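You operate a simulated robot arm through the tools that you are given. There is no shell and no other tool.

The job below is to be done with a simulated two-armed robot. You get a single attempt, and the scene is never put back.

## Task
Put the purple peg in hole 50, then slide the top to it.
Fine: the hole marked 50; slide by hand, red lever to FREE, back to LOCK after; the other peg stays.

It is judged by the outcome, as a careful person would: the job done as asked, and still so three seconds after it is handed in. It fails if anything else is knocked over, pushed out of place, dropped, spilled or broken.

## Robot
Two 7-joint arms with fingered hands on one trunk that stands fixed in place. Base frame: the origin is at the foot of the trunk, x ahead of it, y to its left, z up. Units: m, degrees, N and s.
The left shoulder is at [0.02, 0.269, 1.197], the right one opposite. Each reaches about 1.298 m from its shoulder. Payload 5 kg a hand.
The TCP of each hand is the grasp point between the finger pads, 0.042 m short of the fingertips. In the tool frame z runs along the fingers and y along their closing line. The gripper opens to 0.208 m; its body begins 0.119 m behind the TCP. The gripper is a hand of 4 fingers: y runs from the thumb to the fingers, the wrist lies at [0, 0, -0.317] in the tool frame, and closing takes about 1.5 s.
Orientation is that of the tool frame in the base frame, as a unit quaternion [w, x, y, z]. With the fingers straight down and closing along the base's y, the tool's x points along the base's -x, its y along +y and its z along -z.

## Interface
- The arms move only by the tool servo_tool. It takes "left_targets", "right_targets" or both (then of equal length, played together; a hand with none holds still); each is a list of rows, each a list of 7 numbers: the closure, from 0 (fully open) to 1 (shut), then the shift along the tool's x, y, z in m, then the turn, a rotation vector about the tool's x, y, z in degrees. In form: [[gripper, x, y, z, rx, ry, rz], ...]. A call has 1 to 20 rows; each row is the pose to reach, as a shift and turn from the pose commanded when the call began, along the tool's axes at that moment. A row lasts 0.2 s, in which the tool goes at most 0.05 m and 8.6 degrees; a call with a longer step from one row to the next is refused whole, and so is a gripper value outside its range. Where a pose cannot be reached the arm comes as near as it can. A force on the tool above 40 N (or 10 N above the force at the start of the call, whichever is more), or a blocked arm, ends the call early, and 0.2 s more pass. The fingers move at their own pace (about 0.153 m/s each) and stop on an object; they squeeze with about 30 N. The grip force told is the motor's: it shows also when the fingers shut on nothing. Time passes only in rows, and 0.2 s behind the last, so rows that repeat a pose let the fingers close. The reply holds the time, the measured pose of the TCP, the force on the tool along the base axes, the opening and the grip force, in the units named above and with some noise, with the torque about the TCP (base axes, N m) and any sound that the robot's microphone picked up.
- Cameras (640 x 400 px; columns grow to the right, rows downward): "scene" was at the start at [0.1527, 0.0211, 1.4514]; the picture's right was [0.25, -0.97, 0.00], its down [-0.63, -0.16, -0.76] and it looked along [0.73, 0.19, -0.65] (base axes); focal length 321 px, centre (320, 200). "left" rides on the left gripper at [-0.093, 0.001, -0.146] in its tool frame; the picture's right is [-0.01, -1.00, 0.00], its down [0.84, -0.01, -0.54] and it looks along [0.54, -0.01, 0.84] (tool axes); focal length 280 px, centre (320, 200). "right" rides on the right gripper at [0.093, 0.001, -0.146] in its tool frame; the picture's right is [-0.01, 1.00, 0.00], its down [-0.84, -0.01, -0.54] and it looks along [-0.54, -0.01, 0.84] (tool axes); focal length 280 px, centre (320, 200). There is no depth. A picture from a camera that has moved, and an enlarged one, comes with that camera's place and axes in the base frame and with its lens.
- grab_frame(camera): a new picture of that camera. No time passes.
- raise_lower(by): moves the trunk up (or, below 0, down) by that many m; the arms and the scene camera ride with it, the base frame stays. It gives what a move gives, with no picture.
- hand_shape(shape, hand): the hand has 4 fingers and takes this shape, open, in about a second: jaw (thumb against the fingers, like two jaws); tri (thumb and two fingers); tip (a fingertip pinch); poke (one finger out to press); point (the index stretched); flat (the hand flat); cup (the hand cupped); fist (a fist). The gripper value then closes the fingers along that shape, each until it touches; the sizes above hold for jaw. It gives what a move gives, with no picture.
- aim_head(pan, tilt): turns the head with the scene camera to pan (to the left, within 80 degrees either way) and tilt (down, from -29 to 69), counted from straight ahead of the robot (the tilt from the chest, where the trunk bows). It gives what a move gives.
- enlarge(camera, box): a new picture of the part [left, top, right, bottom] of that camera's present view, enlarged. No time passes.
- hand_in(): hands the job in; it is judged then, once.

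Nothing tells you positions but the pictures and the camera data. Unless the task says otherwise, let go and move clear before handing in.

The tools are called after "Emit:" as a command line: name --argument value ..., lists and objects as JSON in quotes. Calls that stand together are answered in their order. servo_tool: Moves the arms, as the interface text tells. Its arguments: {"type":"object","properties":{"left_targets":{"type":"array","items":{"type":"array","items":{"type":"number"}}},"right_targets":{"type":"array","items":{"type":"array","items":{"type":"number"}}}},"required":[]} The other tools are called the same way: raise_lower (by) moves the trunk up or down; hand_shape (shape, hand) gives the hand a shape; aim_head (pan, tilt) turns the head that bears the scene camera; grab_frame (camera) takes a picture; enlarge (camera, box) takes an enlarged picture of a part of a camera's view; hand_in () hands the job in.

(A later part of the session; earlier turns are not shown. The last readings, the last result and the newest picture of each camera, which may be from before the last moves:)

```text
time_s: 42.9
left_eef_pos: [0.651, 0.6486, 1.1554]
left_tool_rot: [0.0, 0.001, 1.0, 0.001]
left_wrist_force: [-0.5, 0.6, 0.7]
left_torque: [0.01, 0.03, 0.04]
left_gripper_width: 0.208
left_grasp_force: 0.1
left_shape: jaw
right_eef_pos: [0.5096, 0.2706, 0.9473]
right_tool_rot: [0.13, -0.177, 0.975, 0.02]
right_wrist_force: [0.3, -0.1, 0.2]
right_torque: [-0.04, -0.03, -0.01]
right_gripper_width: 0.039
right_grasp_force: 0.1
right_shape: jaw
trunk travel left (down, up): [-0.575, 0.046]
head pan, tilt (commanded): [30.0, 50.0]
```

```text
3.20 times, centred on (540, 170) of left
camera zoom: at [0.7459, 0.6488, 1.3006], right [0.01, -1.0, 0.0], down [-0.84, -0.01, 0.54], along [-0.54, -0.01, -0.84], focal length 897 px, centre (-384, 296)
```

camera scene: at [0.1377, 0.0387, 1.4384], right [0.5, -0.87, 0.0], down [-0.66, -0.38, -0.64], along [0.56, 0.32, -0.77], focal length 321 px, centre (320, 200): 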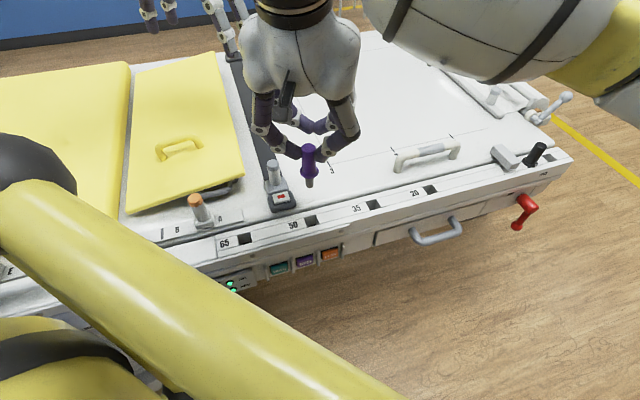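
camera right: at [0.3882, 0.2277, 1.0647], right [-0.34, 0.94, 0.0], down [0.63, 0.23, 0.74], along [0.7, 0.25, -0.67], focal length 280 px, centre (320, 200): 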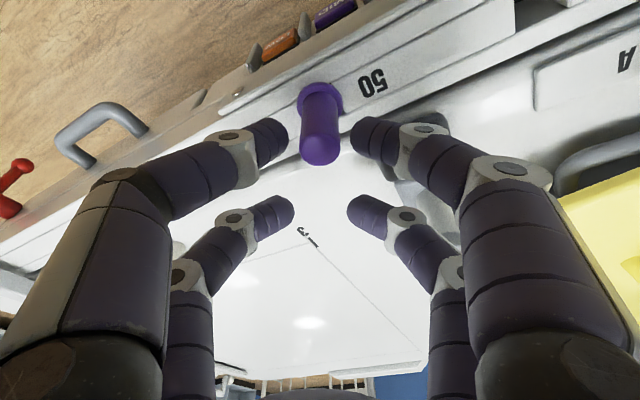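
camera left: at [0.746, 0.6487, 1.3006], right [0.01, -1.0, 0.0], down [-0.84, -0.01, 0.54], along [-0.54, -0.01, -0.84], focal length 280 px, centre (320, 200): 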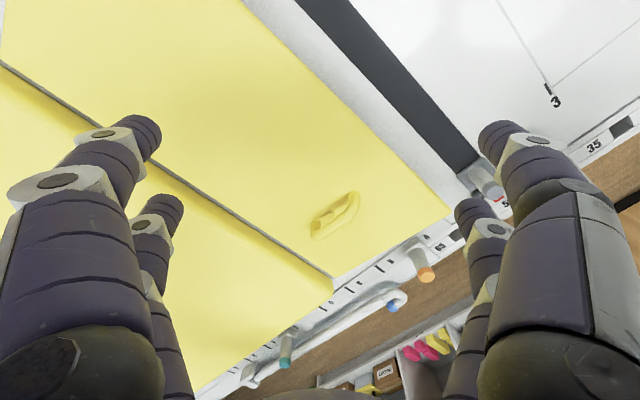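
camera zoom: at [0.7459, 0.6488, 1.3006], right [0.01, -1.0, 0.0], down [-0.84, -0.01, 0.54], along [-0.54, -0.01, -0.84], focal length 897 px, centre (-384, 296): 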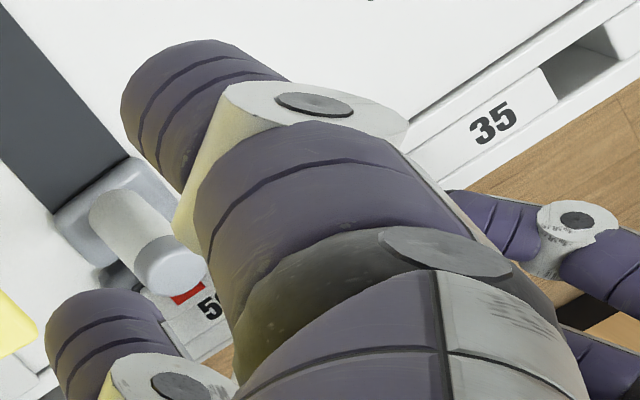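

Emit:
servo_tool --right_targets '[[0.81, -0.0052, -0.0001, -0.0194, 0, 0, 0], [0.81, -0.013, -0.0003, -0.0484, 0, 0, 0], [0.81, -0.0233, -0.0006, -0.0871, 0, 0, 0], [0.81, -0.0311, -0.0008, -0.1161, 0, 0, 0], [0.81, -0.0389, -0.001, -0.1452, 0, 0, 0], [0.81, -0.0389, -0.001, -0.1452, 0, 0, 0]]'

Emit:
enlarge --camera "scene" --box '[276, 180, 356, 230]'

Emit:
grab_frame --camera "right"

```text
time_s: 44.3
left_eef_pos: [0.6523, 0.6505, 1.1531]
left_tool_rot: [0.0, 0.001, 1.0, 0.0]
left_wrist_force: [0.4, 0.5, -0.2]
left_torque: [-0.02, 0.08, 0.0]
left_gripper_width: 0.2078
left_grasp_force: 0.2
left_shape: jaw
right_eef_pos: [0.5085, 0.2714, 1.0988]
right_tool_rot: [0.129, -0.176, 0.976, 0.021]
right_wrist_force: [0.3, 0.1, 0.0]
right_torque: [0.0, 0.04, -0.02]
right_gripper_width: 0.0389
right_grasp_force: 0.1
right_shape: jaw
trunk travel left (down, up): [-0.575, 0.046]
head pan, tilt (commanded): [30.0, 50.0]
```

```text
8.00 times, centred on (316, 205) of scene
camera zoom: at [0.138, 0.039, 1.4383], right [0.5, -0.87, 0.0], down [-0.66, -0.38, -0.64], along [0.56, 0.32, -0.77], focal length 2571 px, centre (352, 160)
```

zoom: 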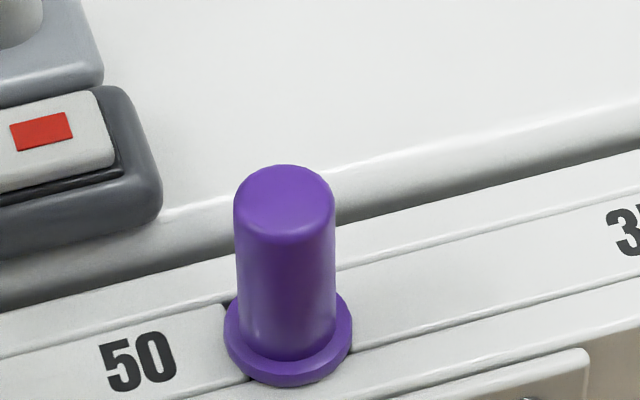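

```text
taken
camera right: at [0.3887, 0.2283, 1.2155], right [-0.34, 0.94, 0.0], down [0.63, 0.23, 0.74], along [0.7, 0.25, -0.67], focal length 280 px, centre (320, 200)
```

right: 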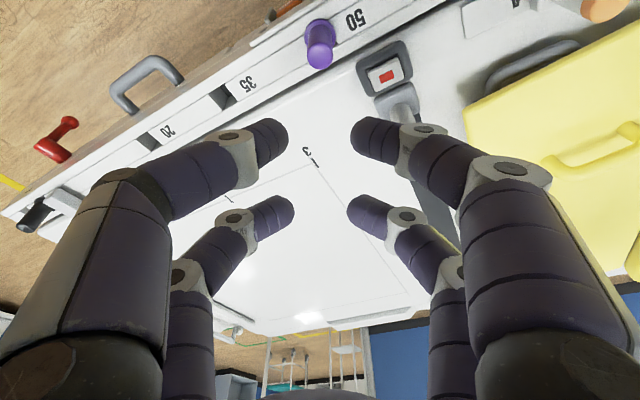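

The purple peg is standing seated in hole 50 and the black peg hasn't moved. Next I take the right hand back out in front of the lever.

Emit:
servo_tool --right_targets '[[0.81, -0.0027, -0.0439, 0.001, 0, 1, -1.9], [0.81, -0.0055, -0.0878, 0.002, 0, 2, -3.7], [0.81, -0.0082, -0.1317, 0.0031, 0, 3, -5.6], [0.81, -0.011, -0.1755, 0.0041, 0, 4, -7.5], [0.81, -0.0137, -0.2194, 0.0051, 0, 5, -9.3], [0.81, -0.0165, -0.2633, 0.0061, 0, 6, -11.2], [0.81, -0.0192, -0.3072, 0.0071, 0, 7, -13.1], [0.81, -0.022, -0.3511, 0.0082, 0, 8, -14.9], [0.81, -0.0247, -0.395, 0.0092, 0, 9, -16.8], [0.81, -0.0275, -0.4389, 0.0102, 0, 10, -18.7], [0.81, -0.0302, -0.4828, 0.0112, 0, 11, -20.5], [0.81, -0.033, -0.5266, 0.0122, 0, 12, -22.4], [0.81, -0.0357, -0.5705, 0.0133, 0, 13, -24.3], [0.81, -0.0385, -0.6144, 0.0143, 0, 14, -26.1], [0.81, -0.0412, -0.6583, 0.0153, 0, 15, -28]]'

Emit:
hand_shape --shape "poke" --hand "right"

Emit:
aim_head --pan 0 --tilt 40

Emit:
grab_frame --camera "scene"

Emit:
grab_frame --camera "right"

```text
time_s: 47.5
left_eef_pos: [0.6516, 0.6483, 1.1536]
left_tool_rot: [0.0, 0.0, 1.0, 0.001]
left_wrist_force: [0.4, -1.8, 0.1]
left_torque: [0.11, 0.02, 0.01]
left_gripper_width: 0.2079
left_grasp_force: 0.1
left_shape: jaw
right_eef_pos: [0.7805, -0.3333, 1.0972]
right_tool_rot: [0.004, -0.408, 0.912, -0.035]
right_wrist_force: [0.7, -0.5, 0.8]
right_torque: [0.03, -0.01, -0.01]
right_gripper_width: 0.0392
right_grasp_force: 0.0
right_shape: jaw
trunk travel left (down, up): [-0.575, 0.046]
head pan, tilt (commanded): [30.0, 50.0]
```

```text
time_s: 48.4
left_eef_pos: [0.6514, 0.6478, 1.1549]
left_tool_rot: [0.0, 0.001, 1.0, 0.0]
left_wrist_force: [-0.1, -0.3, -0.2]
left_torque: [-0.04, -0.03, -0.02]
left_gripper_width: 0.2082
left_grasp_force: 0.0
left_shape: jaw
right_eef_pos: [0.7805, -0.331, 1.0992]
right_tool_rot: [0.003, -0.408, 0.912, -0.034]
right_wrist_force: [-0.1, -0.2, 0.1]
right_torque: [0.01, -0.04, -0.05]
right_gripper_width: 0.0
right_grasp_force: 0.1
right_shape: poke
trunk travel left (down, up): [-0.575, 0.046]
head pan, tilt (commanded): [30.0, 50.0]
```

```text
time_s: 49.3
left_eef_pos: [0.6522, 0.6496, 1.1535]
left_tool_rot: [0.0, 0.002, 1.0, 0.0]
left_wrist_force: [0.2, -0.2, 0.6]
left_torque: [-0.01, 0.0, -0.02]
left_gripper_width: 0.2081
left_grasp_force: 0.1
left_shape: jaw
right_eef_pos: [0.7788, -0.3291, 1.0974]
right_tool_rot: [0.003, -0.408, 0.912, -0.035]
right_wrist_force: [0.2, 0.0, 0.0]
right_torque: [0.01, 0.01, -0.01]
right_gripper_width: 0.0
right_grasp_force: 0.0
right_shape: poke
trunk travel left (down, up): [-0.575, 0.046]
head pan, tilt (commanded): [0.0, 40.0]
```

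```text
taken
camera scene: at [0.1559, 0.0004, 1.4526], right [0.0, -1.0, 0.0], down [-0.64, 0.0, -0.77], along [0.77, 0.0, -0.64], focal length 321 px, centre (320, 200)
```

scene: 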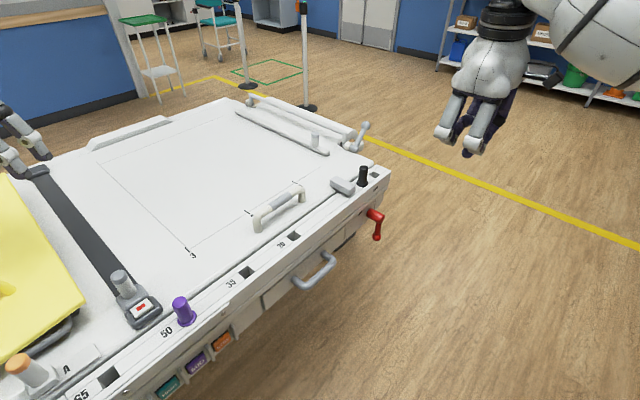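

```text
taken
camera right: at [0.7115, -0.391, 1.2459], right [-0.73, 0.68, -0.07], down [0.55, 0.65, 0.52], along [0.39, 0.34, -0.85], focal length 280 px, centre (320, 200)
```

right: 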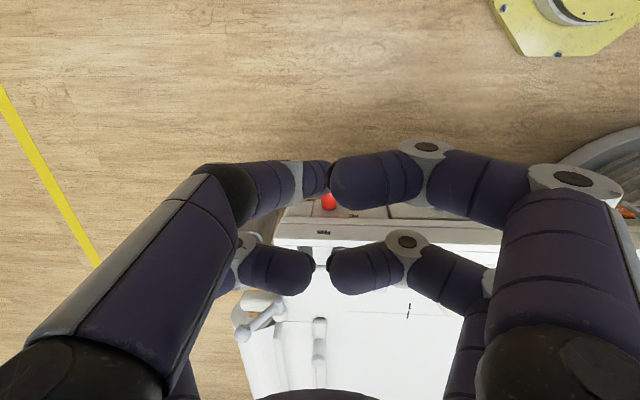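

Emit:
hand_shape --shape "point" --hand "right"

Emit:
grab_frame --camera "right"

Emit:
enlarge --camera "scene" --box '[400, 20, 560, 180]'

Emit:
hand_shape --shape "fist" --hand "right"

Emit:
grab_frame --camera "right"

Emit:
enlarge --camera "scene" --box '[400, 20, 560, 180]'

```text
time_s: 50.2
left_eef_pos: [0.6513, 0.6498, 1.154]
left_tool_rot: [0.0, 0.0, 1.0, 0.0]
left_wrist_force: [-0.4, 0.0, -0.3]
left_torque: [0.0, -0.03, -0.03]
left_gripper_width: 0.2078
left_grasp_force: 0.0
left_shape: jaw
right_eef_pos: [0.7809, -0.3312, 1.0984]
right_tool_rot: [0.004, -0.408, 0.912, -0.035]
right_wrist_force: [-0.4, -0.4, -0.7]
right_torque: [-0.04, -0.08, 0.02]
right_gripper_width: 0.202
right_grasp_force: 0.1
right_shape: point
trunk travel left (down, up): [-0.575, 0.046]
head pan, tilt (commanded): [0.0, 40.0]
```

```text
taken
camera right: at [0.7115, -0.3911, 1.2459], right [-0.73, 0.68, -0.07], down [0.55, 0.65, 0.52], along [0.39, 0.34, -0.85], focal length 280 px, centre (320, 200)
```

right: 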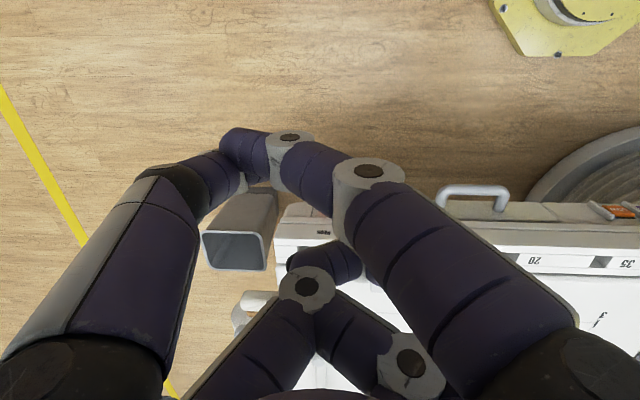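

```text
2.50 times, centred on (480, 100) of scene
camera zoom: at [0.1559, 0.0003, 1.4526], right [0.0, -1.0, 0.0], down [-0.64, 0.0, -0.77], along [0.77, 0.0, -0.64], focal length 803 px, centre (-80, 450)
```

zoom: 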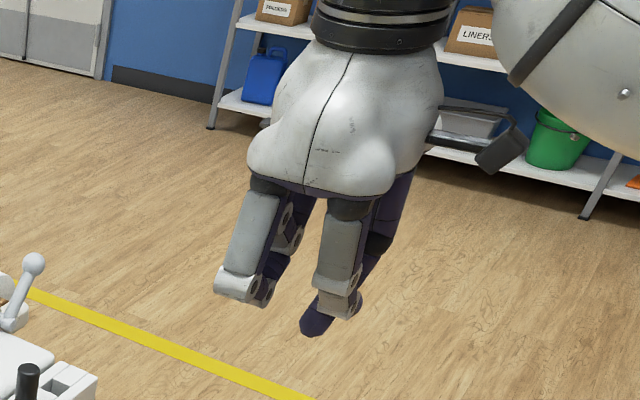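

```text
time_s: 51.1
left_eef_pos: [0.6513, 0.6483, 1.1537]
left_tool_rot: [0.0, 0.001, 1.0, 0.0]
left_wrist_force: [-0.6, 0.4, 0.9]
left_torque: [-0.05, -0.03, -0.04]
left_gripper_width: 0.2078
left_grasp_force: 0.1
left_shape: jaw
right_eef_pos: [0.7804, -0.3305, 1.0979]
right_tool_rot: [0.003, -0.408, 0.912, -0.035]
right_wrist_force: [0.4, 0.6, -0.2]
right_torque: [0.04, 0.02, 0.04]
right_gripper_width: 0.0
right_grasp_force: 0.0
right_shape: fist
trunk travel left (down, up): [-0.575, 0.046]
head pan, tilt (commanded): [0.0, 40.0]
```

```text
taken
camera right: at [0.7115, -0.3911, 1.246], right [-0.73, 0.68, -0.07], down [0.55, 0.65, 0.52], along [0.39, 0.34, -0.85], focal length 280 px, centre (320, 200)
```

right: 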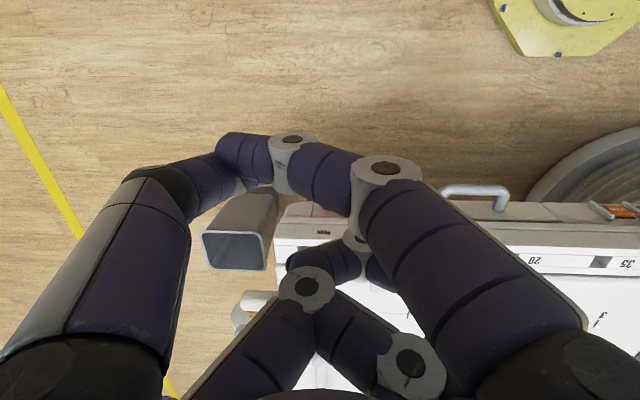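

```text
2.50 times, centred on (480, 100) of scene
camera zoom: at [0.1559, 0.0003, 1.4526], right [0.0, -1.0, 0.0], down [-0.64, 0.0, -0.77], along [0.77, 0.0, -0.64], focal length 803 px, centre (-80, 450)
```

zoom: 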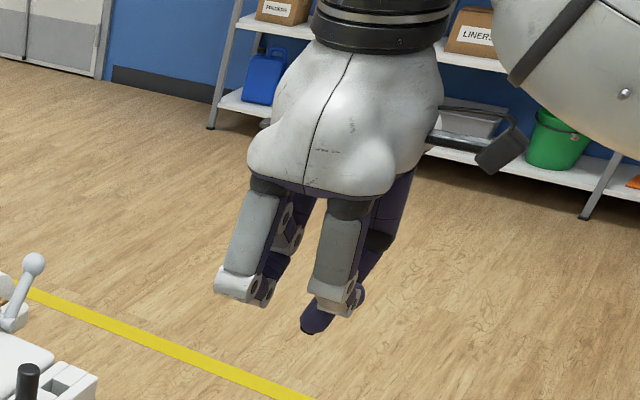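

Emit:
hand_shape --shape "flat" --hand "right"

Emit:
grab_frame --camera "right"

Emit:
enlarge --camera "scene" --box '[400, 20, 560, 180]'

Emit:
hand_shape --shape "cup" --hand "right"

Emit:
grab_frame --camera "right"

Emit:
enlarge --camera "scene" --box '[400, 20, 560, 180]'

```text
time_s: 52.0
left_eef_pos: [0.6527, 0.6488, 1.1543]
left_tool_rot: [0.0, 0.0, 1.0, 0.001]
left_wrist_force: [0.4, 0.6, 0.0]
left_torque: [0.01, 0.01, 0.0]
left_gripper_width: 0.208
left_grasp_force: 0.1
left_shape: jaw
right_eef_pos: [0.7812, -0.332, 1.0984]
right_tool_rot: [0.003, -0.408, 0.912, -0.035]
right_wrist_force: [0.7, 0.6, 0.3]
right_torque: [0.01, -0.08, 0.02]
right_gripper_width: 0.0
right_grasp_force: 0.0
right_shape: flat
trunk travel left (down, up): [-0.575, 0.046]
head pan, tilt (commanded): [0.0, 40.0]
```

```text
taken
camera right: at [0.7115, -0.3912, 1.2459], right [-0.73, 0.68, -0.07], down [0.55, 0.65, 0.52], along [0.39, 0.34, -0.85], focal length 280 px, centre (320, 200)
```

right: 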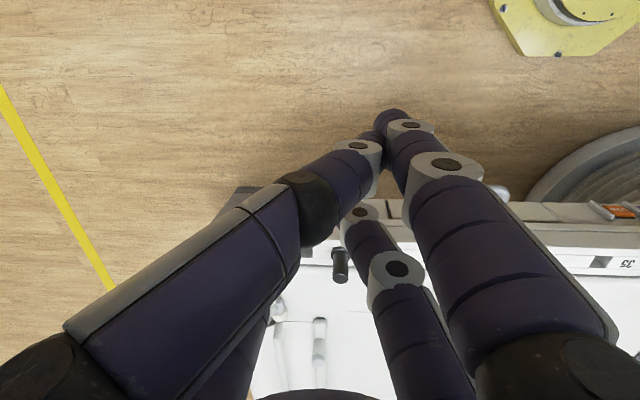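

```text
2.50 times, centred on (480, 100) of scene
camera zoom: at [0.1559, 0.0002, 1.4526], right [0.0, -1.0, 0.0], down [-0.64, 0.0, -0.77], along [0.77, 0.0, -0.64], focal length 803 px, centre (-80, 450)
```

zoom: 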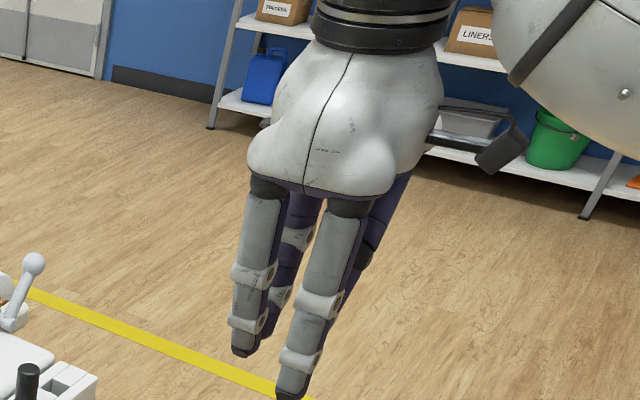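

```text
time_s: 52.9
left_eef_pos: [0.6522, 0.6487, 1.1544]
left_tool_rot: [0.001, 0.001, 1.0, 0.0]
left_wrist_force: [-1.1, 0.7, -0.2]
left_torque: [-0.01, 0.0, -0.01]
left_gripper_width: 0.208
left_grasp_force: 0.1
left_shape: jaw
right_eef_pos: [0.7804, -0.3309, 1.0993]
right_tool_rot: [0.003, -0.407, 0.913, -0.035]
right_wrist_force: [0.1, -0.2, -0.2]
right_torque: [0.04, 0.03, -0.02]
right_gripper_width: 0.06
right_grasp_force: 0.0
right_shape: cup
trunk travel left (down, up): [-0.575, 0.046]
head pan, tilt (commanded): [0.0, 40.0]
```

```text
taken
camera right: at [0.7115, -0.3911, 1.246], right [-0.73, 0.68, -0.07], down [0.55, 0.65, 0.52], along [0.39, 0.34, -0.85], focal length 280 px, centre (320, 200)
```

right: 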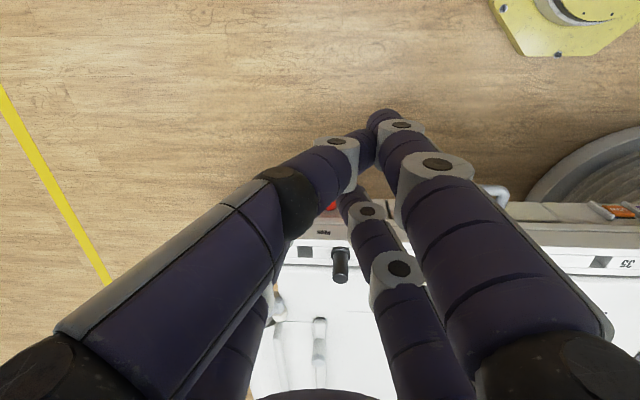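

```text
2.50 times, centred on (480, 100) of scene
camera zoom: at [0.1559, 0.0003, 1.4526], right [0.0, -1.0, 0.0], down [-0.64, 0.0, -0.77], along [0.77, 0.0, -0.64], focal length 803 px, centre (-80, 450)
```

zoom: 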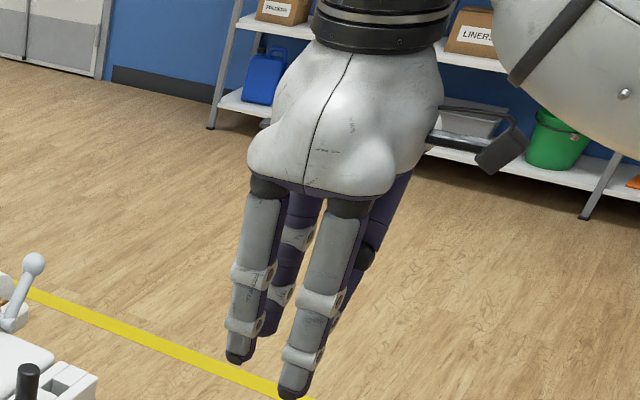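

The flat shape gives straight fingers, which suit pushing the lever. I'll lower the right hand in front of and to the right of the lever, turning it to point horizontally at the table's front face.

Emit:
hand_shape --shape "flat" --hand "right"

Emit:
servo_tool --right_targets '[[0, 0.0007, -0.0056, 0.0412, -0.25, -7.7, 0.25], [0, 0.0014, -0.0111, 0.0823, -0.5, -15.5, 0.5], [0, 0.002, -0.0167, 0.1235, -0.75, -23.2, 0.75], [0, 0.0027, -0.0223, 0.1647, -1.0, -30.9, 1.0], [0, 0.0034, -0.0278, 0.2059, -1.25, -38.6, 1.25], [0, 0.0041, -0.0334, 0.247, -1.5, -46.4, 1.5], [0, 0.0048, -0.0389, 0.2882, -1.75, -54.1, 1.75], [0, 0.0055, -0.0445, 0.3294, -2.0, -61.8, 2.0], [0, 0.0061, -0.0501, 0.3705, -2.25, -69.5, 2.3], [0, 0.0068, -0.0556, 0.4117, -2.5, -77.3, 2.55], [0, 0.0075, -0.0612, 0.4529, -2.75, -85, 2.8], [0, 0.0075, -0.0612, 0.4529, -2.75, -85, 2.8]]'

Emit:
grab_frame --camera "right"

Emit:
grab_frame --camera "scene"

```text
time_s: 53.8
left_eef_pos: [0.6524, 0.6483, 1.1539]
left_tool_rot: [0.001, 0.001, 1.0, 0.0]
left_wrist_force: [0.2, 0.5, -0.1]
left_torque: [-0.01, 0.03, 0.01]
left_gripper_width: 0.2078
left_grasp_force: 0.0
left_shape: jaw
right_eef_pos: [0.7808, -0.3306, 1.097]
right_tool_rot: [0.003, -0.408, 0.912, -0.034]
right_wrist_force: [-0.1, 0.6, -0.6]
right_torque: [-0.05, -0.05, 0.05]
right_gripper_width: 0.0
right_grasp_force: 0.0
right_shape: flat
trunk travel left (down, up): [-0.575, 0.046]
head pan, tilt (commanded): [0.0, 40.0]
```

```text
time_s: 56.4
left_eef_pos: [0.6516, 0.6488, 1.1543]
left_tool_rot: [-0.001, 0.001, 1.0, 0.0]
left_wrist_force: [-0.2, 0.2, -1.4]
left_torque: [-0.03, -0.06, 0.02]
left_gripper_width: 0.208
left_grasp_force: 0.0
left_shape: jaw
right_eef_pos: [0.8364, -0.4044, 0.6503]
right_tool_rot: [0.611, -0.303, 0.68, 0.27]
right_wrist_force: [0.4, 0.8, 0.0]
right_torque: [0.02, -0.03, -0.13]
right_gripper_width: 0.0001
right_grasp_force: 0.1
right_shape: flat
trunk travel left (down, up): [-0.575, 0.046]
head pan, tilt (commanded): [0.0, 40.0]
```

```text
taken
camera right: at [0.7308, -0.519, 0.5724], right [-0.74, 0.67, 0.01], down [-0.29, -0.34, 0.9], along [0.61, 0.66, 0.44], focal length 280 px, centre (320, 200)
```

right: 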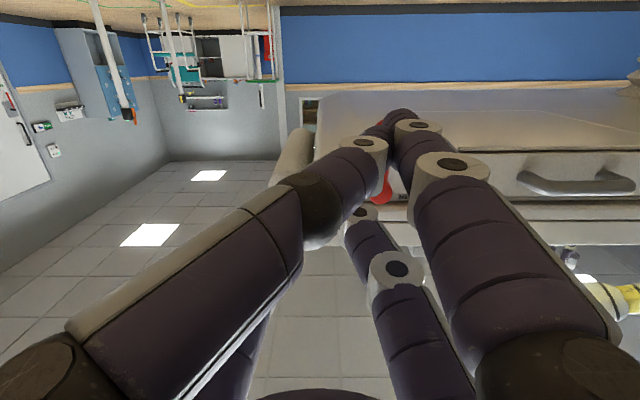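

```text
taken
camera scene: at [0.1558, 0.0004, 1.4528], right [0.0, -1.0, 0.0], down [-0.64, 0.0, -0.77], along [0.77, 0.0, -0.64], focal length 321 px, centre (320, 200)
```

scene: 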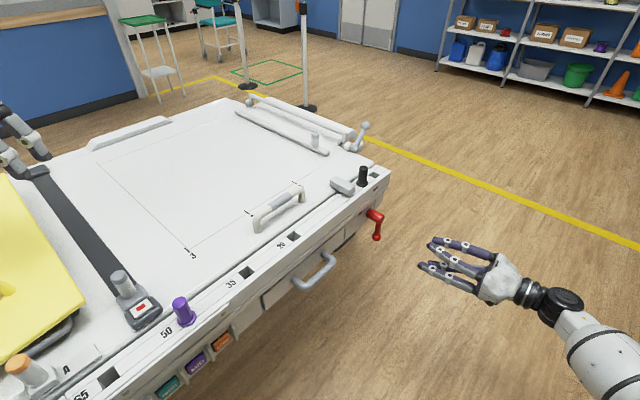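

Emit:
enlarge --camera "scene" --box '[340, 180, 540, 320]'

Emit:
enlarge --camera "right" --box '[300, 80, 460, 240]'

```text
2.86 times, centred on (440, 250) of scene
camera zoom: at [0.1558, 0.0004, 1.4528], right [0.0, -1.0, 0.0], down [-0.64, 0.0, -0.77], along [0.77, 0.0, -0.64], focal length 918 px, centre (-23, 57)
```

zoom: 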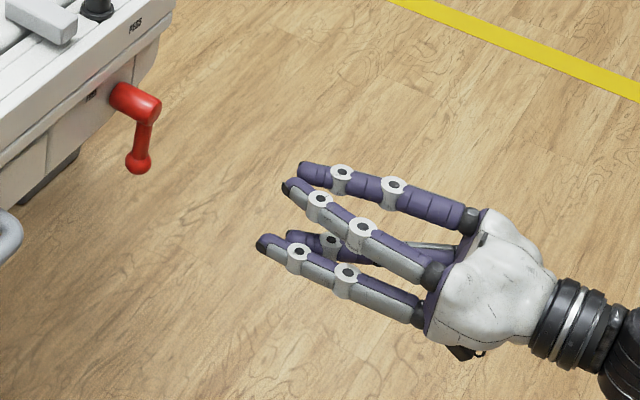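

```text
2.50 times, centred on (380, 160) of right
camera zoom: at [0.7308, -0.519, 0.5724], right [-0.74, 0.67, 0.01], down [-0.29, -0.34, 0.9], along [0.61, 0.66, 0.44], focal length 701 px, centre (170, 300)
```

zoom: 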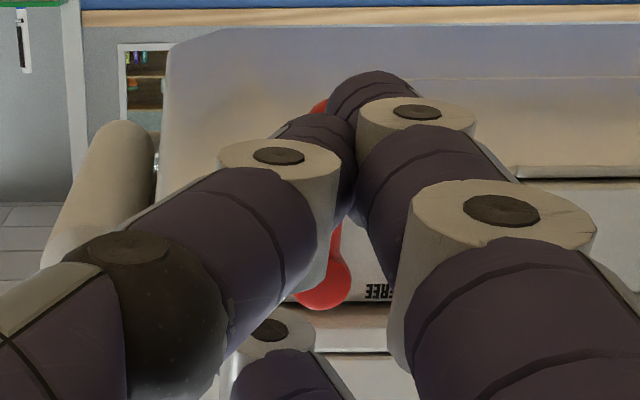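

Emit:
servo_tool --right_targets '[[0, -0.002, 0.006, 0.035, 0, 0, 0], [0, -0.004, 0.01, 0.07, 0, 0, 0], [0, -0.0042, 0.0132, 0.1, 0, 0, 0], [0, -0.0042, 0.0132, 0.115, 0, 0, 0], [0, -0.0042, 0.0132, 0.115, 0, 0, 0]]'

Emit:
enlarge --camera "scene" --box '[340, 180, 500, 290]'

Emit:
grab_frame --camera "right"

```text
time_s: 57.6
left_eef_pos: [0.6518, 0.6486, 1.1542]
left_tool_rot: [0.0, 0.001, 1.0, -0.001]
left_wrist_force: [0.4, -0.9, 0.4]
left_torque: [0.01, 0.0, -0.01]
left_gripper_width: 0.2077
left_grasp_force: 0.0
left_shape: jaw
right_eef_pos: [0.9027, -0.3107, 0.6417]
right_tool_rot: [0.61, -0.304, 0.68, 0.27]
right_wrist_force: [0.1, 0.4, -0.2]
right_torque: [-0.01, -0.04, -0.05]
right_gripper_width: 0.0
right_grasp_force: 0.0
right_shape: flat
trunk travel left (down, up): [-0.575, 0.046]
head pan, tilt (commanded): [0.0, 40.0]
```

```text
3.64 times, centred on (420, 235) of scene
camera zoom: at [0.1559, 0.0002, 1.4526], right [0.0, -1.0, 0.0], down [-0.64, 0.0, -0.77], along [0.77, 0.0, -0.64], focal length 1169 px, centre (-44, 73)
```

zoom: 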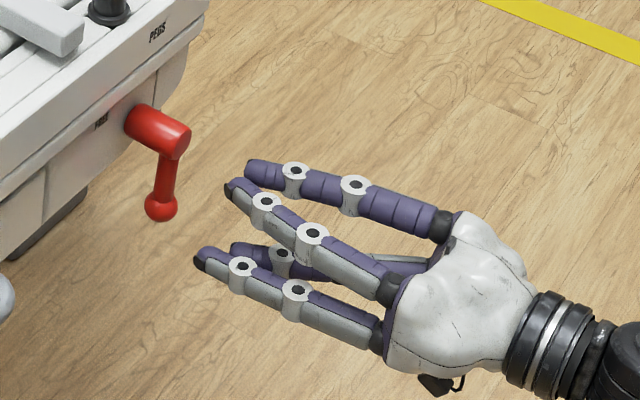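

```text
taken
camera right: at [0.7981, -0.4252, 0.5652], right [-0.74, 0.67, 0.01], down [-0.29, -0.34, 0.9], along [0.61, 0.66, 0.44], focal length 280 px, centre (320, 200)
```

right: 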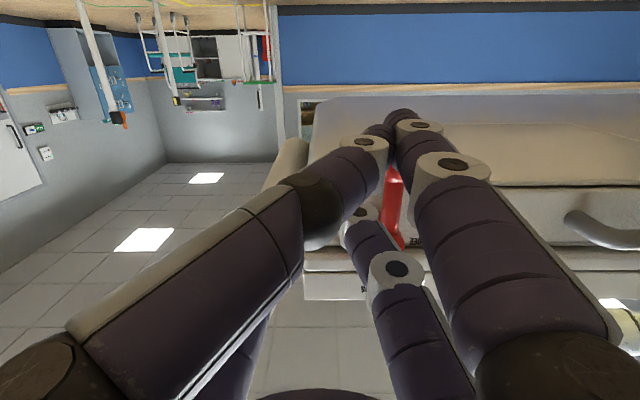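

Emit:
servo_tool --right_targets '[[0, 0, 0, 0.02, 0, 0, 0], [0, 0, 0, 0.04, 0, 0, 0], [0, 0, 0, 0.06, 0, 0, 0], [0, 0, 0, 0.06, 0, 0, 0]]'

Emit:
enlarge --camera "scene" --box '[340, 180, 460, 270]'

Emit:
grab_frame --camera "right"

```text
time_s: 58.6
left_eef_pos: [0.652, 0.6488, 1.1536]
left_tool_rot: [-0.001, 0.001, 1.0, 0.001]
left_wrist_force: [0.3, -1.1, -0.7]
left_torque: [0.02, 0.05, -0.02]
left_gripper_width: 0.2081
left_grasp_force: 0.0
left_shape: jaw
right_eef_pos: [0.9428, -0.2665, 0.6376]
right_tool_rot: [0.61, -0.304, 0.68, 0.27]
right_wrist_force: [0.4, 0.4, -0.5]
right_torque: [0.01, -0.06, -0.07]
right_gripper_width: 0.0001
right_grasp_force: 0.0
right_shape: flat
trunk travel left (down, up): [-0.575, 0.046]
head pan, tilt (commanded): [0.0, 40.0]
```

```text
4.44 times, centred on (400, 225) of scene
camera zoom: at [0.1562, 0.0002, 1.4526], right [0.0, -1.0, 0.0], down [-0.64, 0.0, -0.77], along [0.77, 0.0, -0.64], focal length 1428 px, centre (-36, 89)
```

zoom: 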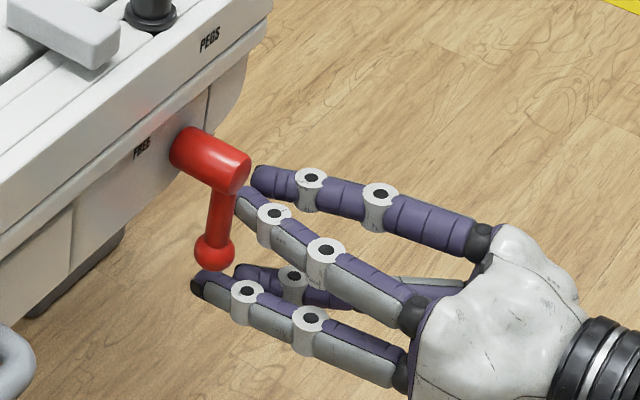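

```text
taken
camera right: at [0.8375, -0.3812, 0.5597], right [-0.74, 0.67, 0.01], down [-0.29, -0.34, 0.9], along [0.61, 0.66, 0.44], focal length 280 px, centre (320, 200)
```

right: 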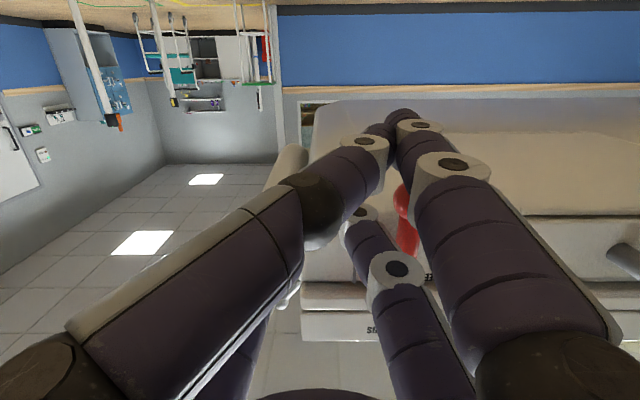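

The finger is beside the lever, on its right. I'll push it left along the arc in small steps and watch it.

Emit:
servo_tool --right_targets '[[0, 0, 0.0105, 0, 0, 0, 0], [0, 0, 0.0205, 0, 0, 0, 0], [0, 0.0011, 0.03, 0.0001, 0, 0, 0], [0, 0.0023, 0.039, 0.0002, 0, 0, 0], [0, 0.001, 0.048, 0.0001, 0, 0, 0], [0, -0.0002, 0.0574, 0, 0, 0, 0]]'

Emit:
enlarge --camera "scene" --box '[340, 180, 460, 270]'

Emit:
grab_frame --camera "right"

```text
time_s: 60.0
left_eef_pos: [0.6523, 0.6487, 1.1541]
left_tool_rot: [0.0, 0.001, 1.0, 0.001]
left_wrist_force: [-0.1, 0.1, 0.1]
left_torque: [-0.04, -0.02, 0.01]
left_gripper_width: 0.208
left_grasp_force: 0.1
left_shape: jaw
right_eef_pos: [0.9007, -0.2283, 0.635]
right_tool_rot: [0.611, -0.304, 0.679, 0.271]
right_wrist_force: [0.1, 0.1, -0.1]
right_torque: [0.01, -0.01, -0.06]
right_gripper_width: 0.0
right_grasp_force: 0.1
right_shape: flat
trunk travel left (down, up): [-0.575, 0.046]
head pan, tilt (commanded): [0.0, 40.0]
```

```text
4.44 times, centred on (400, 225) of scene
camera zoom: at [0.1559, 0.0003, 1.4526], right [0.0, -1.0, 0.0], down [-0.64, 0.0, -0.77], along [0.77, 0.0, -0.64], focal length 1428 px, centre (-36, 89)
```

zoom: 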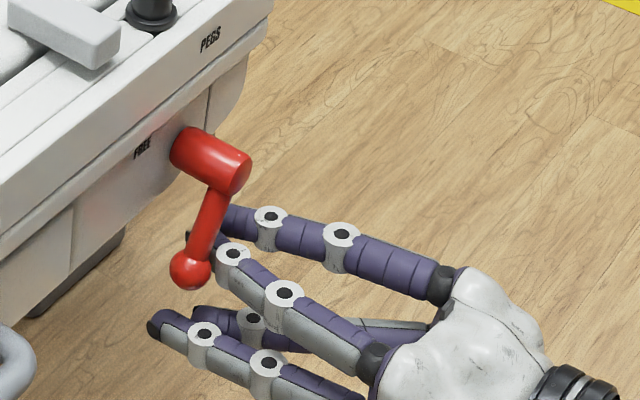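

```text
taken
camera right: at [0.7951, -0.3423, 0.5594], right [-0.74, 0.67, 0.01], down [-0.29, -0.34, 0.9], along [0.61, 0.66, 0.44], focal length 280 px, centre (320, 200)
```

right: 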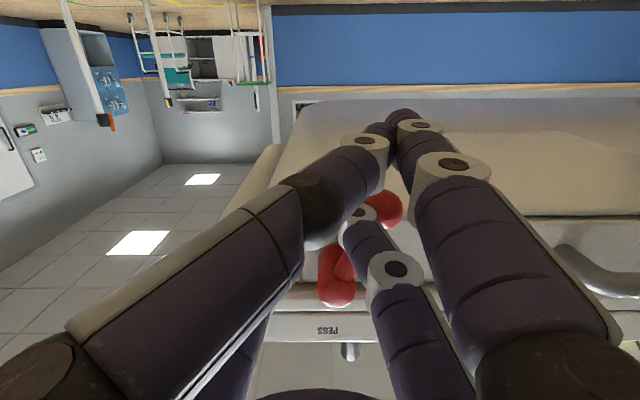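

Emit:
servo_tool --right_targets '[[0, -0.0032, 0.0088, -0.0004, 0, 0, 0], [0, -0.0073, 0.0172, -0.0008, 0, 0, 0], [0, -0.0128, 0.0248, -0.0014, 0, 0, 0], [0, -0.0186, 0.0319, -0.002, 0, 0, 0], [0, -0.0258, 0.0379, -0.0028, 0, 0, 0], [0, -0.0333, 0.0431, -0.0036, 0, 0, 0]]'

Emit:
enlarge --camera "scene" --box '[340, 180, 460, 270]'

Emit:
grab_frame --camera "right"

```text
time_s: 61.4
left_eef_pos: [0.6522, 0.6486, 1.154]
left_tool_rot: [0.0, -0.001, 1.0, 0.0]
left_wrist_force: [0.2, 0.7, 0.3]
left_torque: [-0.02, -0.02, 0.04]
left_gripper_width: 0.2079
left_grasp_force: 0.1
left_shape: jaw
right_eef_pos: [0.868, -0.1997, 0.6696]
right_tool_rot: [0.61, -0.304, 0.68, 0.269]
right_wrist_force: [0.1, -0.3, -1.1]
right_torque: [-0.01, 0.01, -0.14]
right_gripper_width: 0.0
right_grasp_force: 0.1
right_shape: flat
trunk travel left (down, up): [-0.575, 0.046]
head pan, tilt (commanded): [0.0, 40.0]
```

```text
4.44 times, centred on (400, 225) of scene
camera zoom: at [0.1559, 0.0002, 1.4526], right [0.0, -1.0, 0.0], down [-0.64, 0.0, -0.77], along [0.77, 0.0, -0.64], focal length 1428 px, centre (-36, 89)
```

zoom: 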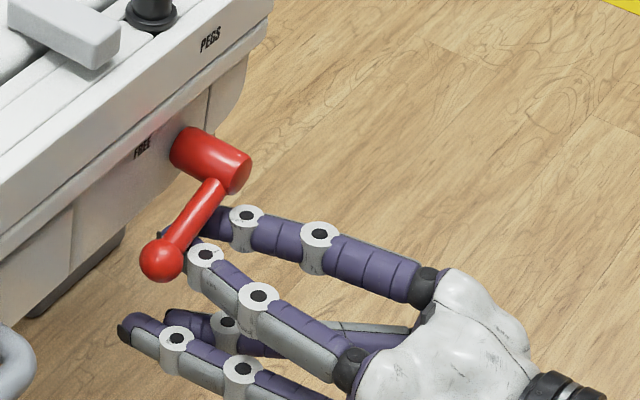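

```text
taken
camera right: at [0.7626, -0.3144, 0.5929], right [-0.74, 0.67, 0.01], down [-0.29, -0.33, 0.9], along [0.61, 0.66, 0.44], focal length 280 px, centre (320, 200)
```

right: 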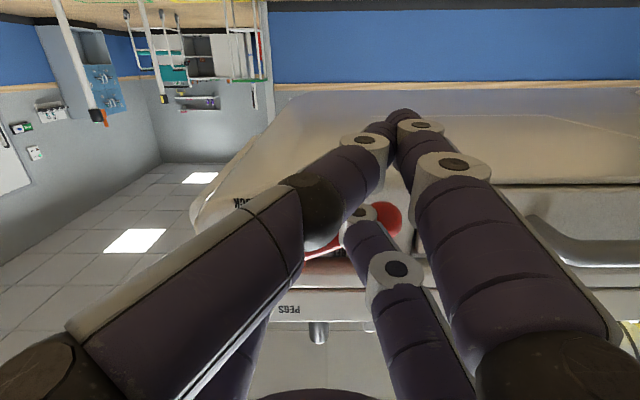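

Emit:
servo_tool --right_targets '[[0, -0.0058, 0.0027, -0.0006, 0, 0, 0], [0, -0.0115, 0.005, -0.0013, 0, 0, 0], [0, -0.0172, 0.007, -0.0019, 0, 0, 0], [0, -0.0235, 0.0082, -0.0026, 0, 0, 0], [0, -0.0235, 0.0082, -0.0026, 0, 0, 0]]'

Emit:
enlarge --camera "scene" --box '[340, 180, 460, 270]'

Emit:
grab_frame --camera "right"

```text
time_s: 62.6
left_eef_pos: [0.6529, 0.6485, 1.1527]
left_tool_rot: [0.0, 0.001, 1.0, 0.0]
left_wrist_force: [-0.7, -0.6, 0.5]
left_torque: [0.03, 0.0, 0.01]
left_gripper_width: 0.2079
left_grasp_force: 0.1
left_shape: jaw
right_eef_pos: [0.8617, -0.1944, 0.6923]
right_tool_rot: [0.609, -0.304, 0.681, 0.27]
right_wrist_force: [-4.3, -0.6, -14.3]
right_torque: [-0.01, 0.29, -0.04]
right_gripper_width: 0.0001
right_grasp_force: 0.1
right_shape: flat
trunk travel left (down, up): [-0.575, 0.046]
head pan, tilt (commanded): [0.0, 40.0]
```

```text
4.44 times, centred on (400, 225) of scene
camera zoom: at [0.1566, 0.0, 1.4524], right [0.0, -1.0, 0.0], down [-0.64, 0.0, -0.77], along [0.77, 0.0, -0.64], focal length 1428 px, centre (-36, 89)
```

zoom: 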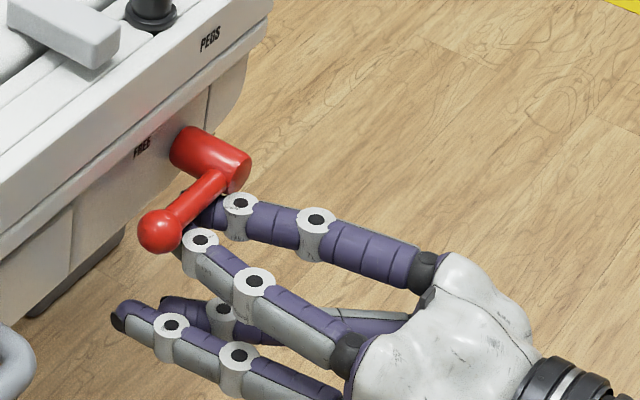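

```text
taken
camera right: at [0.756, -0.3082, 0.6147], right [-0.74, 0.67, 0.01], down [-0.29, -0.33, 0.9], along [0.61, 0.66, 0.44], focal length 280 px, centre (320, 200)
```

right: 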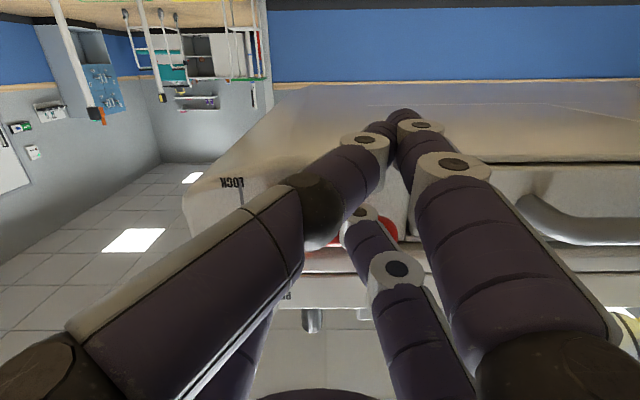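

The lever is horizontal at FREE and against its stop. I'll back the finger down and out, then check it stays there.

Emit:
servo_tool --right_targets '[[0, 0.01, 0, 0.001, 0, 0, 0], [0, 0.025, 0, 0.002, 0, 0, 0], [0, 0.025, 0, -0.03, 0, 0, 0], [0, 0.025, 0, -0.07, 0, 0, 0], [0, 0.025, 0, -0.1, 0, 0, 0], [0, 0.025, 0, -0.13, 0, 0, 0]]'

Emit:
enlarge --camera "scene" --box '[320, 160, 460, 270]'

Emit:
grab_frame --camera "scene"

```text
time_s: 64.0
left_eef_pos: [0.6523, 0.6494, 1.1541]
left_tool_rot: [0.0, 0.0, 1.0, -0.001]
left_wrist_force: [-0.7, 0.3, 0.1]
left_torque: [0.05, -0.01, 0.0]
left_gripper_width: 0.2078
left_grasp_force: 0.1
left_shape: jaw
right_eef_pos: [0.7743, -0.2906, 0.683]
right_tool_rot: [0.611, -0.303, 0.679, 0.27]
right_wrist_force: [-0.1, 1.4, 0.5]
right_torque: [0.01, -0.01, -0.12]
right_gripper_width: 0.0
right_grasp_force: 0.1
right_shape: flat
trunk travel left (down, up): [-0.575, 0.046]
head pan, tilt (commanded): [0.0, 40.0]
```

```text
3.64 times, centred on (390, 215) of scene
camera zoom: at [0.1559, 0.0, 1.4527], right [0.0, -1.0, 0.0], down [-0.64, 0.0, -0.77], along [0.77, 0.0, -0.64], focal length 1169 px, centre (66, 146)
```

zoom: 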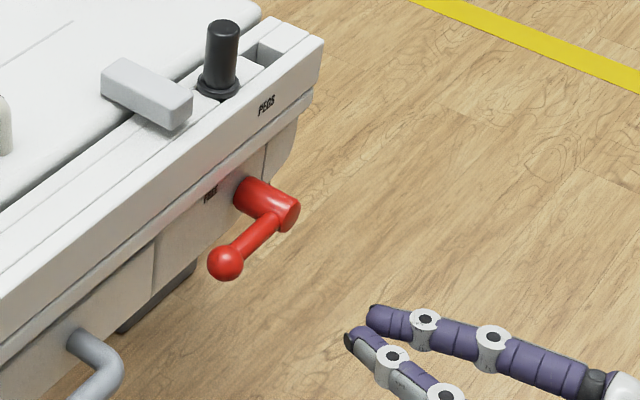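

```text
taken
camera scene: at [0.1559, 0.0, 1.4527], right [0.0, -1.0, 0.0], down [-0.64, 0.0, -0.77], along [0.77, 0.0, -0.64], focal length 321 px, centre (320, 200)
```

scene: 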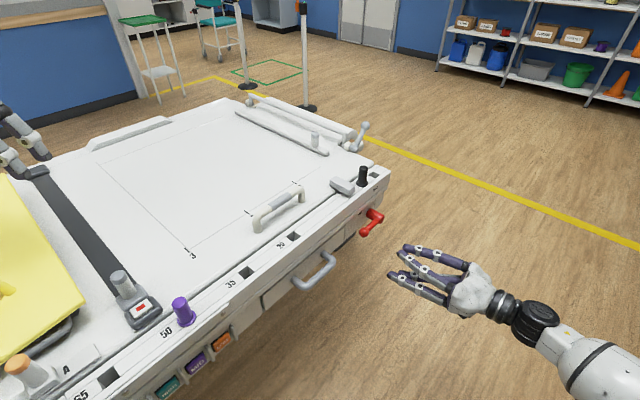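

Emit:
enlarge --camera "scene" --box '[220, 150, 340, 250]'

Emit:
aim_head --pan 25 --tilt 45

Emit:
grab_frame --camera "scene"

Emit:
enlarge --camera "scene" --box '[340, 90, 500, 190]'

```text
4.00 times, centred on (280, 200) of scene
camera zoom: at [0.1559, 0.0, 1.4527], right [0.0, -1.0, 0.0], down [-0.64, 0.0, -0.77], along [0.77, 0.0, -0.64], focal length 1286 px, centre (480, 200)
```

zoom: 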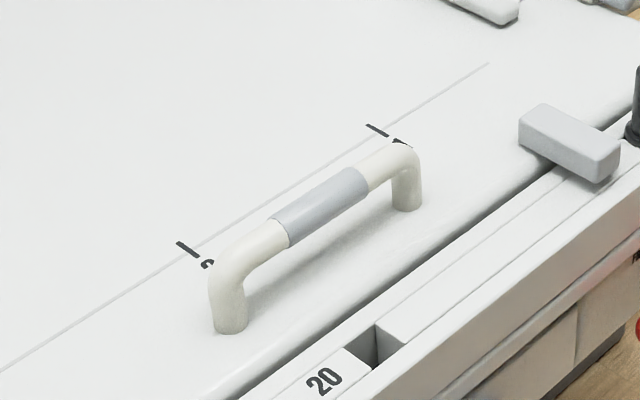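

```text
time_s: 64.9
left_eef_pos: [0.6529, 0.6491, 1.1532]
left_tool_rot: [0.0, 0.001, 1.0, 0.0]
left_wrist_force: [-0.7, -0.3, -0.6]
left_torque: [-0.02, -0.01, -0.01]
left_gripper_width: 0.2078
left_grasp_force: 0.1
left_shape: jaw
right_eef_pos: [0.7737, -0.2895, 0.6829]
right_tool_rot: [0.611, -0.304, 0.68, 0.27]
right_wrist_force: [-0.4, -0.8, -0.7]
right_torque: [0.0, 0.04, 0.06]
right_gripper_width: 0.0
right_grasp_force: 0.0
right_shape: flat
trunk travel left (down, up): [-0.575, 0.046]
head pan, tilt (commanded): [25.0, 45.0]
```

```text
taken
camera scene: at [0.1446, 0.0347, 1.4453], right [0.42, -0.91, 0.0], down [-0.64, -0.3, -0.71], along [0.64, 0.3, -0.71], focal length 321 px, centre (320, 200)
```

scene: 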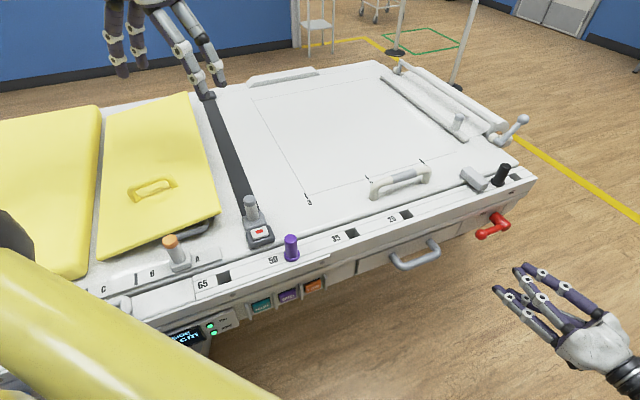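

```text
4.00 times, centred on (420, 140) of scene
camera zoom: at [0.1446, 0.0347, 1.4453], right [0.42, -0.91, 0.0], down [-0.64, -0.3, -0.71], along [0.64, 0.3, -0.71], focal length 1286 px, centre (-80, 440)
```

zoom: 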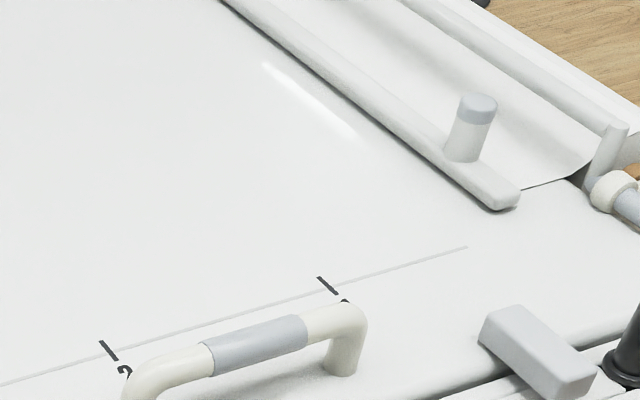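

The lever is at FREE and the peg stands in hole 50. Next I bring the left hand, closed, to the right side of the handle's right post so it can push the top along the rail and clear the purple peg.

Emit:
servo_tool --left_targets '[[0.3, -0.0168, -0.0406, 0.0, 0, 0, 2.8], [0.6, -0.0337, -0.0812, 0.0, 0, 0, 5.6], [1, -0.0505, -0.1217, 0.0, 0, 0, 8.4], [1, -0.0674, -0.1623, 0.0, 0, 0, 11.2], [1, -0.0842, -0.2029, 0.0, 0, 0, 14], [1, -0.1011, -0.2435, 0.0, 0, 0, 16.8], [1, -0.1179, -0.2841, 0.0, 0, 0, 19.6], [1, -0.1348, -0.3246, 0.0, 0, 0, 22.4], [1, -0.1516, -0.3652, 0.0, 0, 0, 25.2], [1, -0.1685, -0.4058, 0.0, 0, 0, 28], [1, -0.1853, -0.4464, 0.01, 0, 0, 30.8], [1, -0.2022, -0.487, 0.02, 0, 0, 33.6], [1, -0.219, -0.5275, 0.04, 0, 0, 36.4], [1, -0.2359, -0.5681, 0.055, 0, 0, 39.2], [1, -0.2527, -0.6087, 0.07, 0, 0, 42], [1, -0.2527, -0.6087, 0.07, 0, 0, 42]]'

Emit:
grab_frame --camera "scene"

Emit:
grab_frame --camera "left"

```text
time_s: 68.3
left_eef_pos: [0.9047, 0.0429, 1.0815]
left_tool_rot: [0.0, 0.359, 0.933, 0.001]
left_wrist_force: [0.2, 1.5, -0.8]
left_torque: [-0.15, 0.08, 0.01]
left_gripper_width: 0.0001
left_grasp_force: 30.2
left_shape: jaw
right_eef_pos: [0.7748, -0.29, 0.6816]
right_tool_rot: [0.61, -0.304, 0.679, 0.27]
right_wrist_force: [0.3, 0.1, -0.5]
right_torque: [0.02, -0.02, 0.09]
right_gripper_width: 0.0
right_grasp_force: 0.1
right_shape: flat
trunk travel left (down, up): [-0.575, 0.046]
head pan, tilt (commanded): [25.0, 45.0]
```

```text
taken
camera scene: at [0.1447, 0.0352, 1.4454], right [0.42, -0.91, 0.0], down [-0.64, -0.3, -0.71], along [0.64, 0.3, -0.71], focal length 321 px, centre (320, 200)
```

scene: 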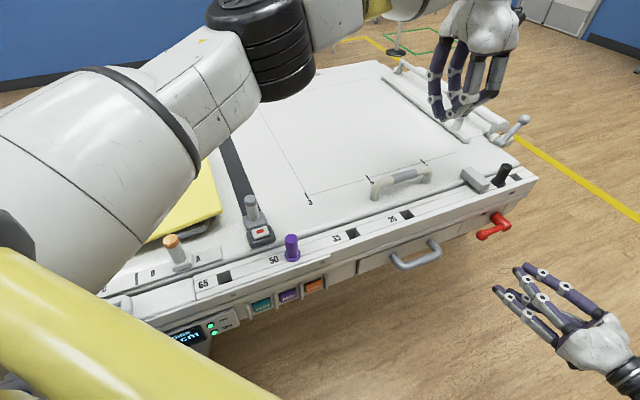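

```text
taken
camera left: at [0.9759, -0.0197, 1.2289], right [-0.66, -0.75, 0.0], down [-0.63, 0.55, 0.54], along [-0.41, 0.35, -0.84], focal length 280 px, centre (320, 200)
```

left: 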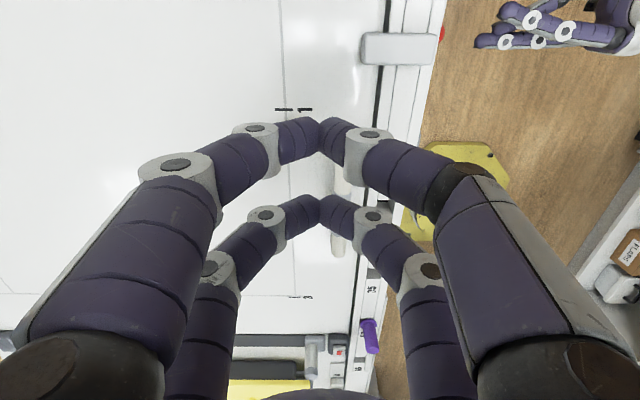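

Emit:
enlarge --camera "left" --box '[300, 0, 460, 120]'

Emit:
enlarge --camera "scene" --box '[420, 140, 540, 220]'

```text
3.33 times, centred on (380, 60) of left
camera zoom: at [0.9759, -0.0197, 1.2289], right [-0.66, -0.75, 0.0], down [-0.63, 0.55, 0.54], along [-0.41, 0.35, -0.84], focal length 935 px, centre (120, 667)
```

zoom: 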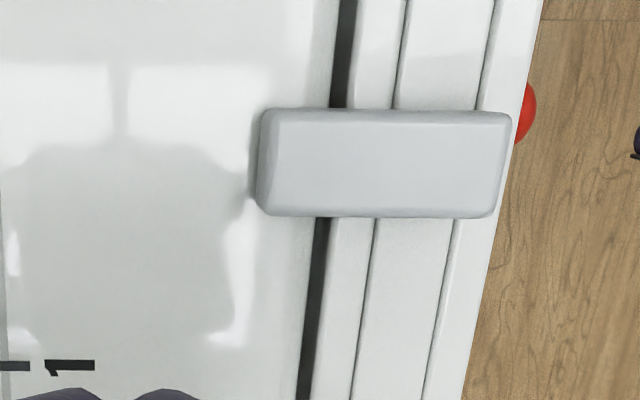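

```text
5.00 times, centred on (480, 180) of scene
camera zoom: at [0.1447, 0.0352, 1.4454], right [0.42, -0.91, 0.0], down [-0.64, -0.3, -0.71], along [0.64, 0.3, -0.71], focal length 1607 px, centre (-480, 300)
```

zoom: 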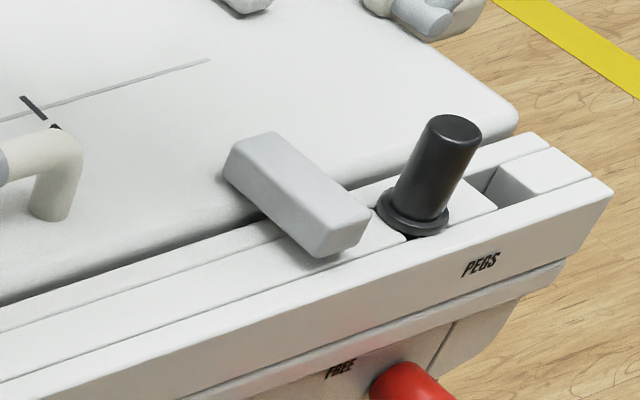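

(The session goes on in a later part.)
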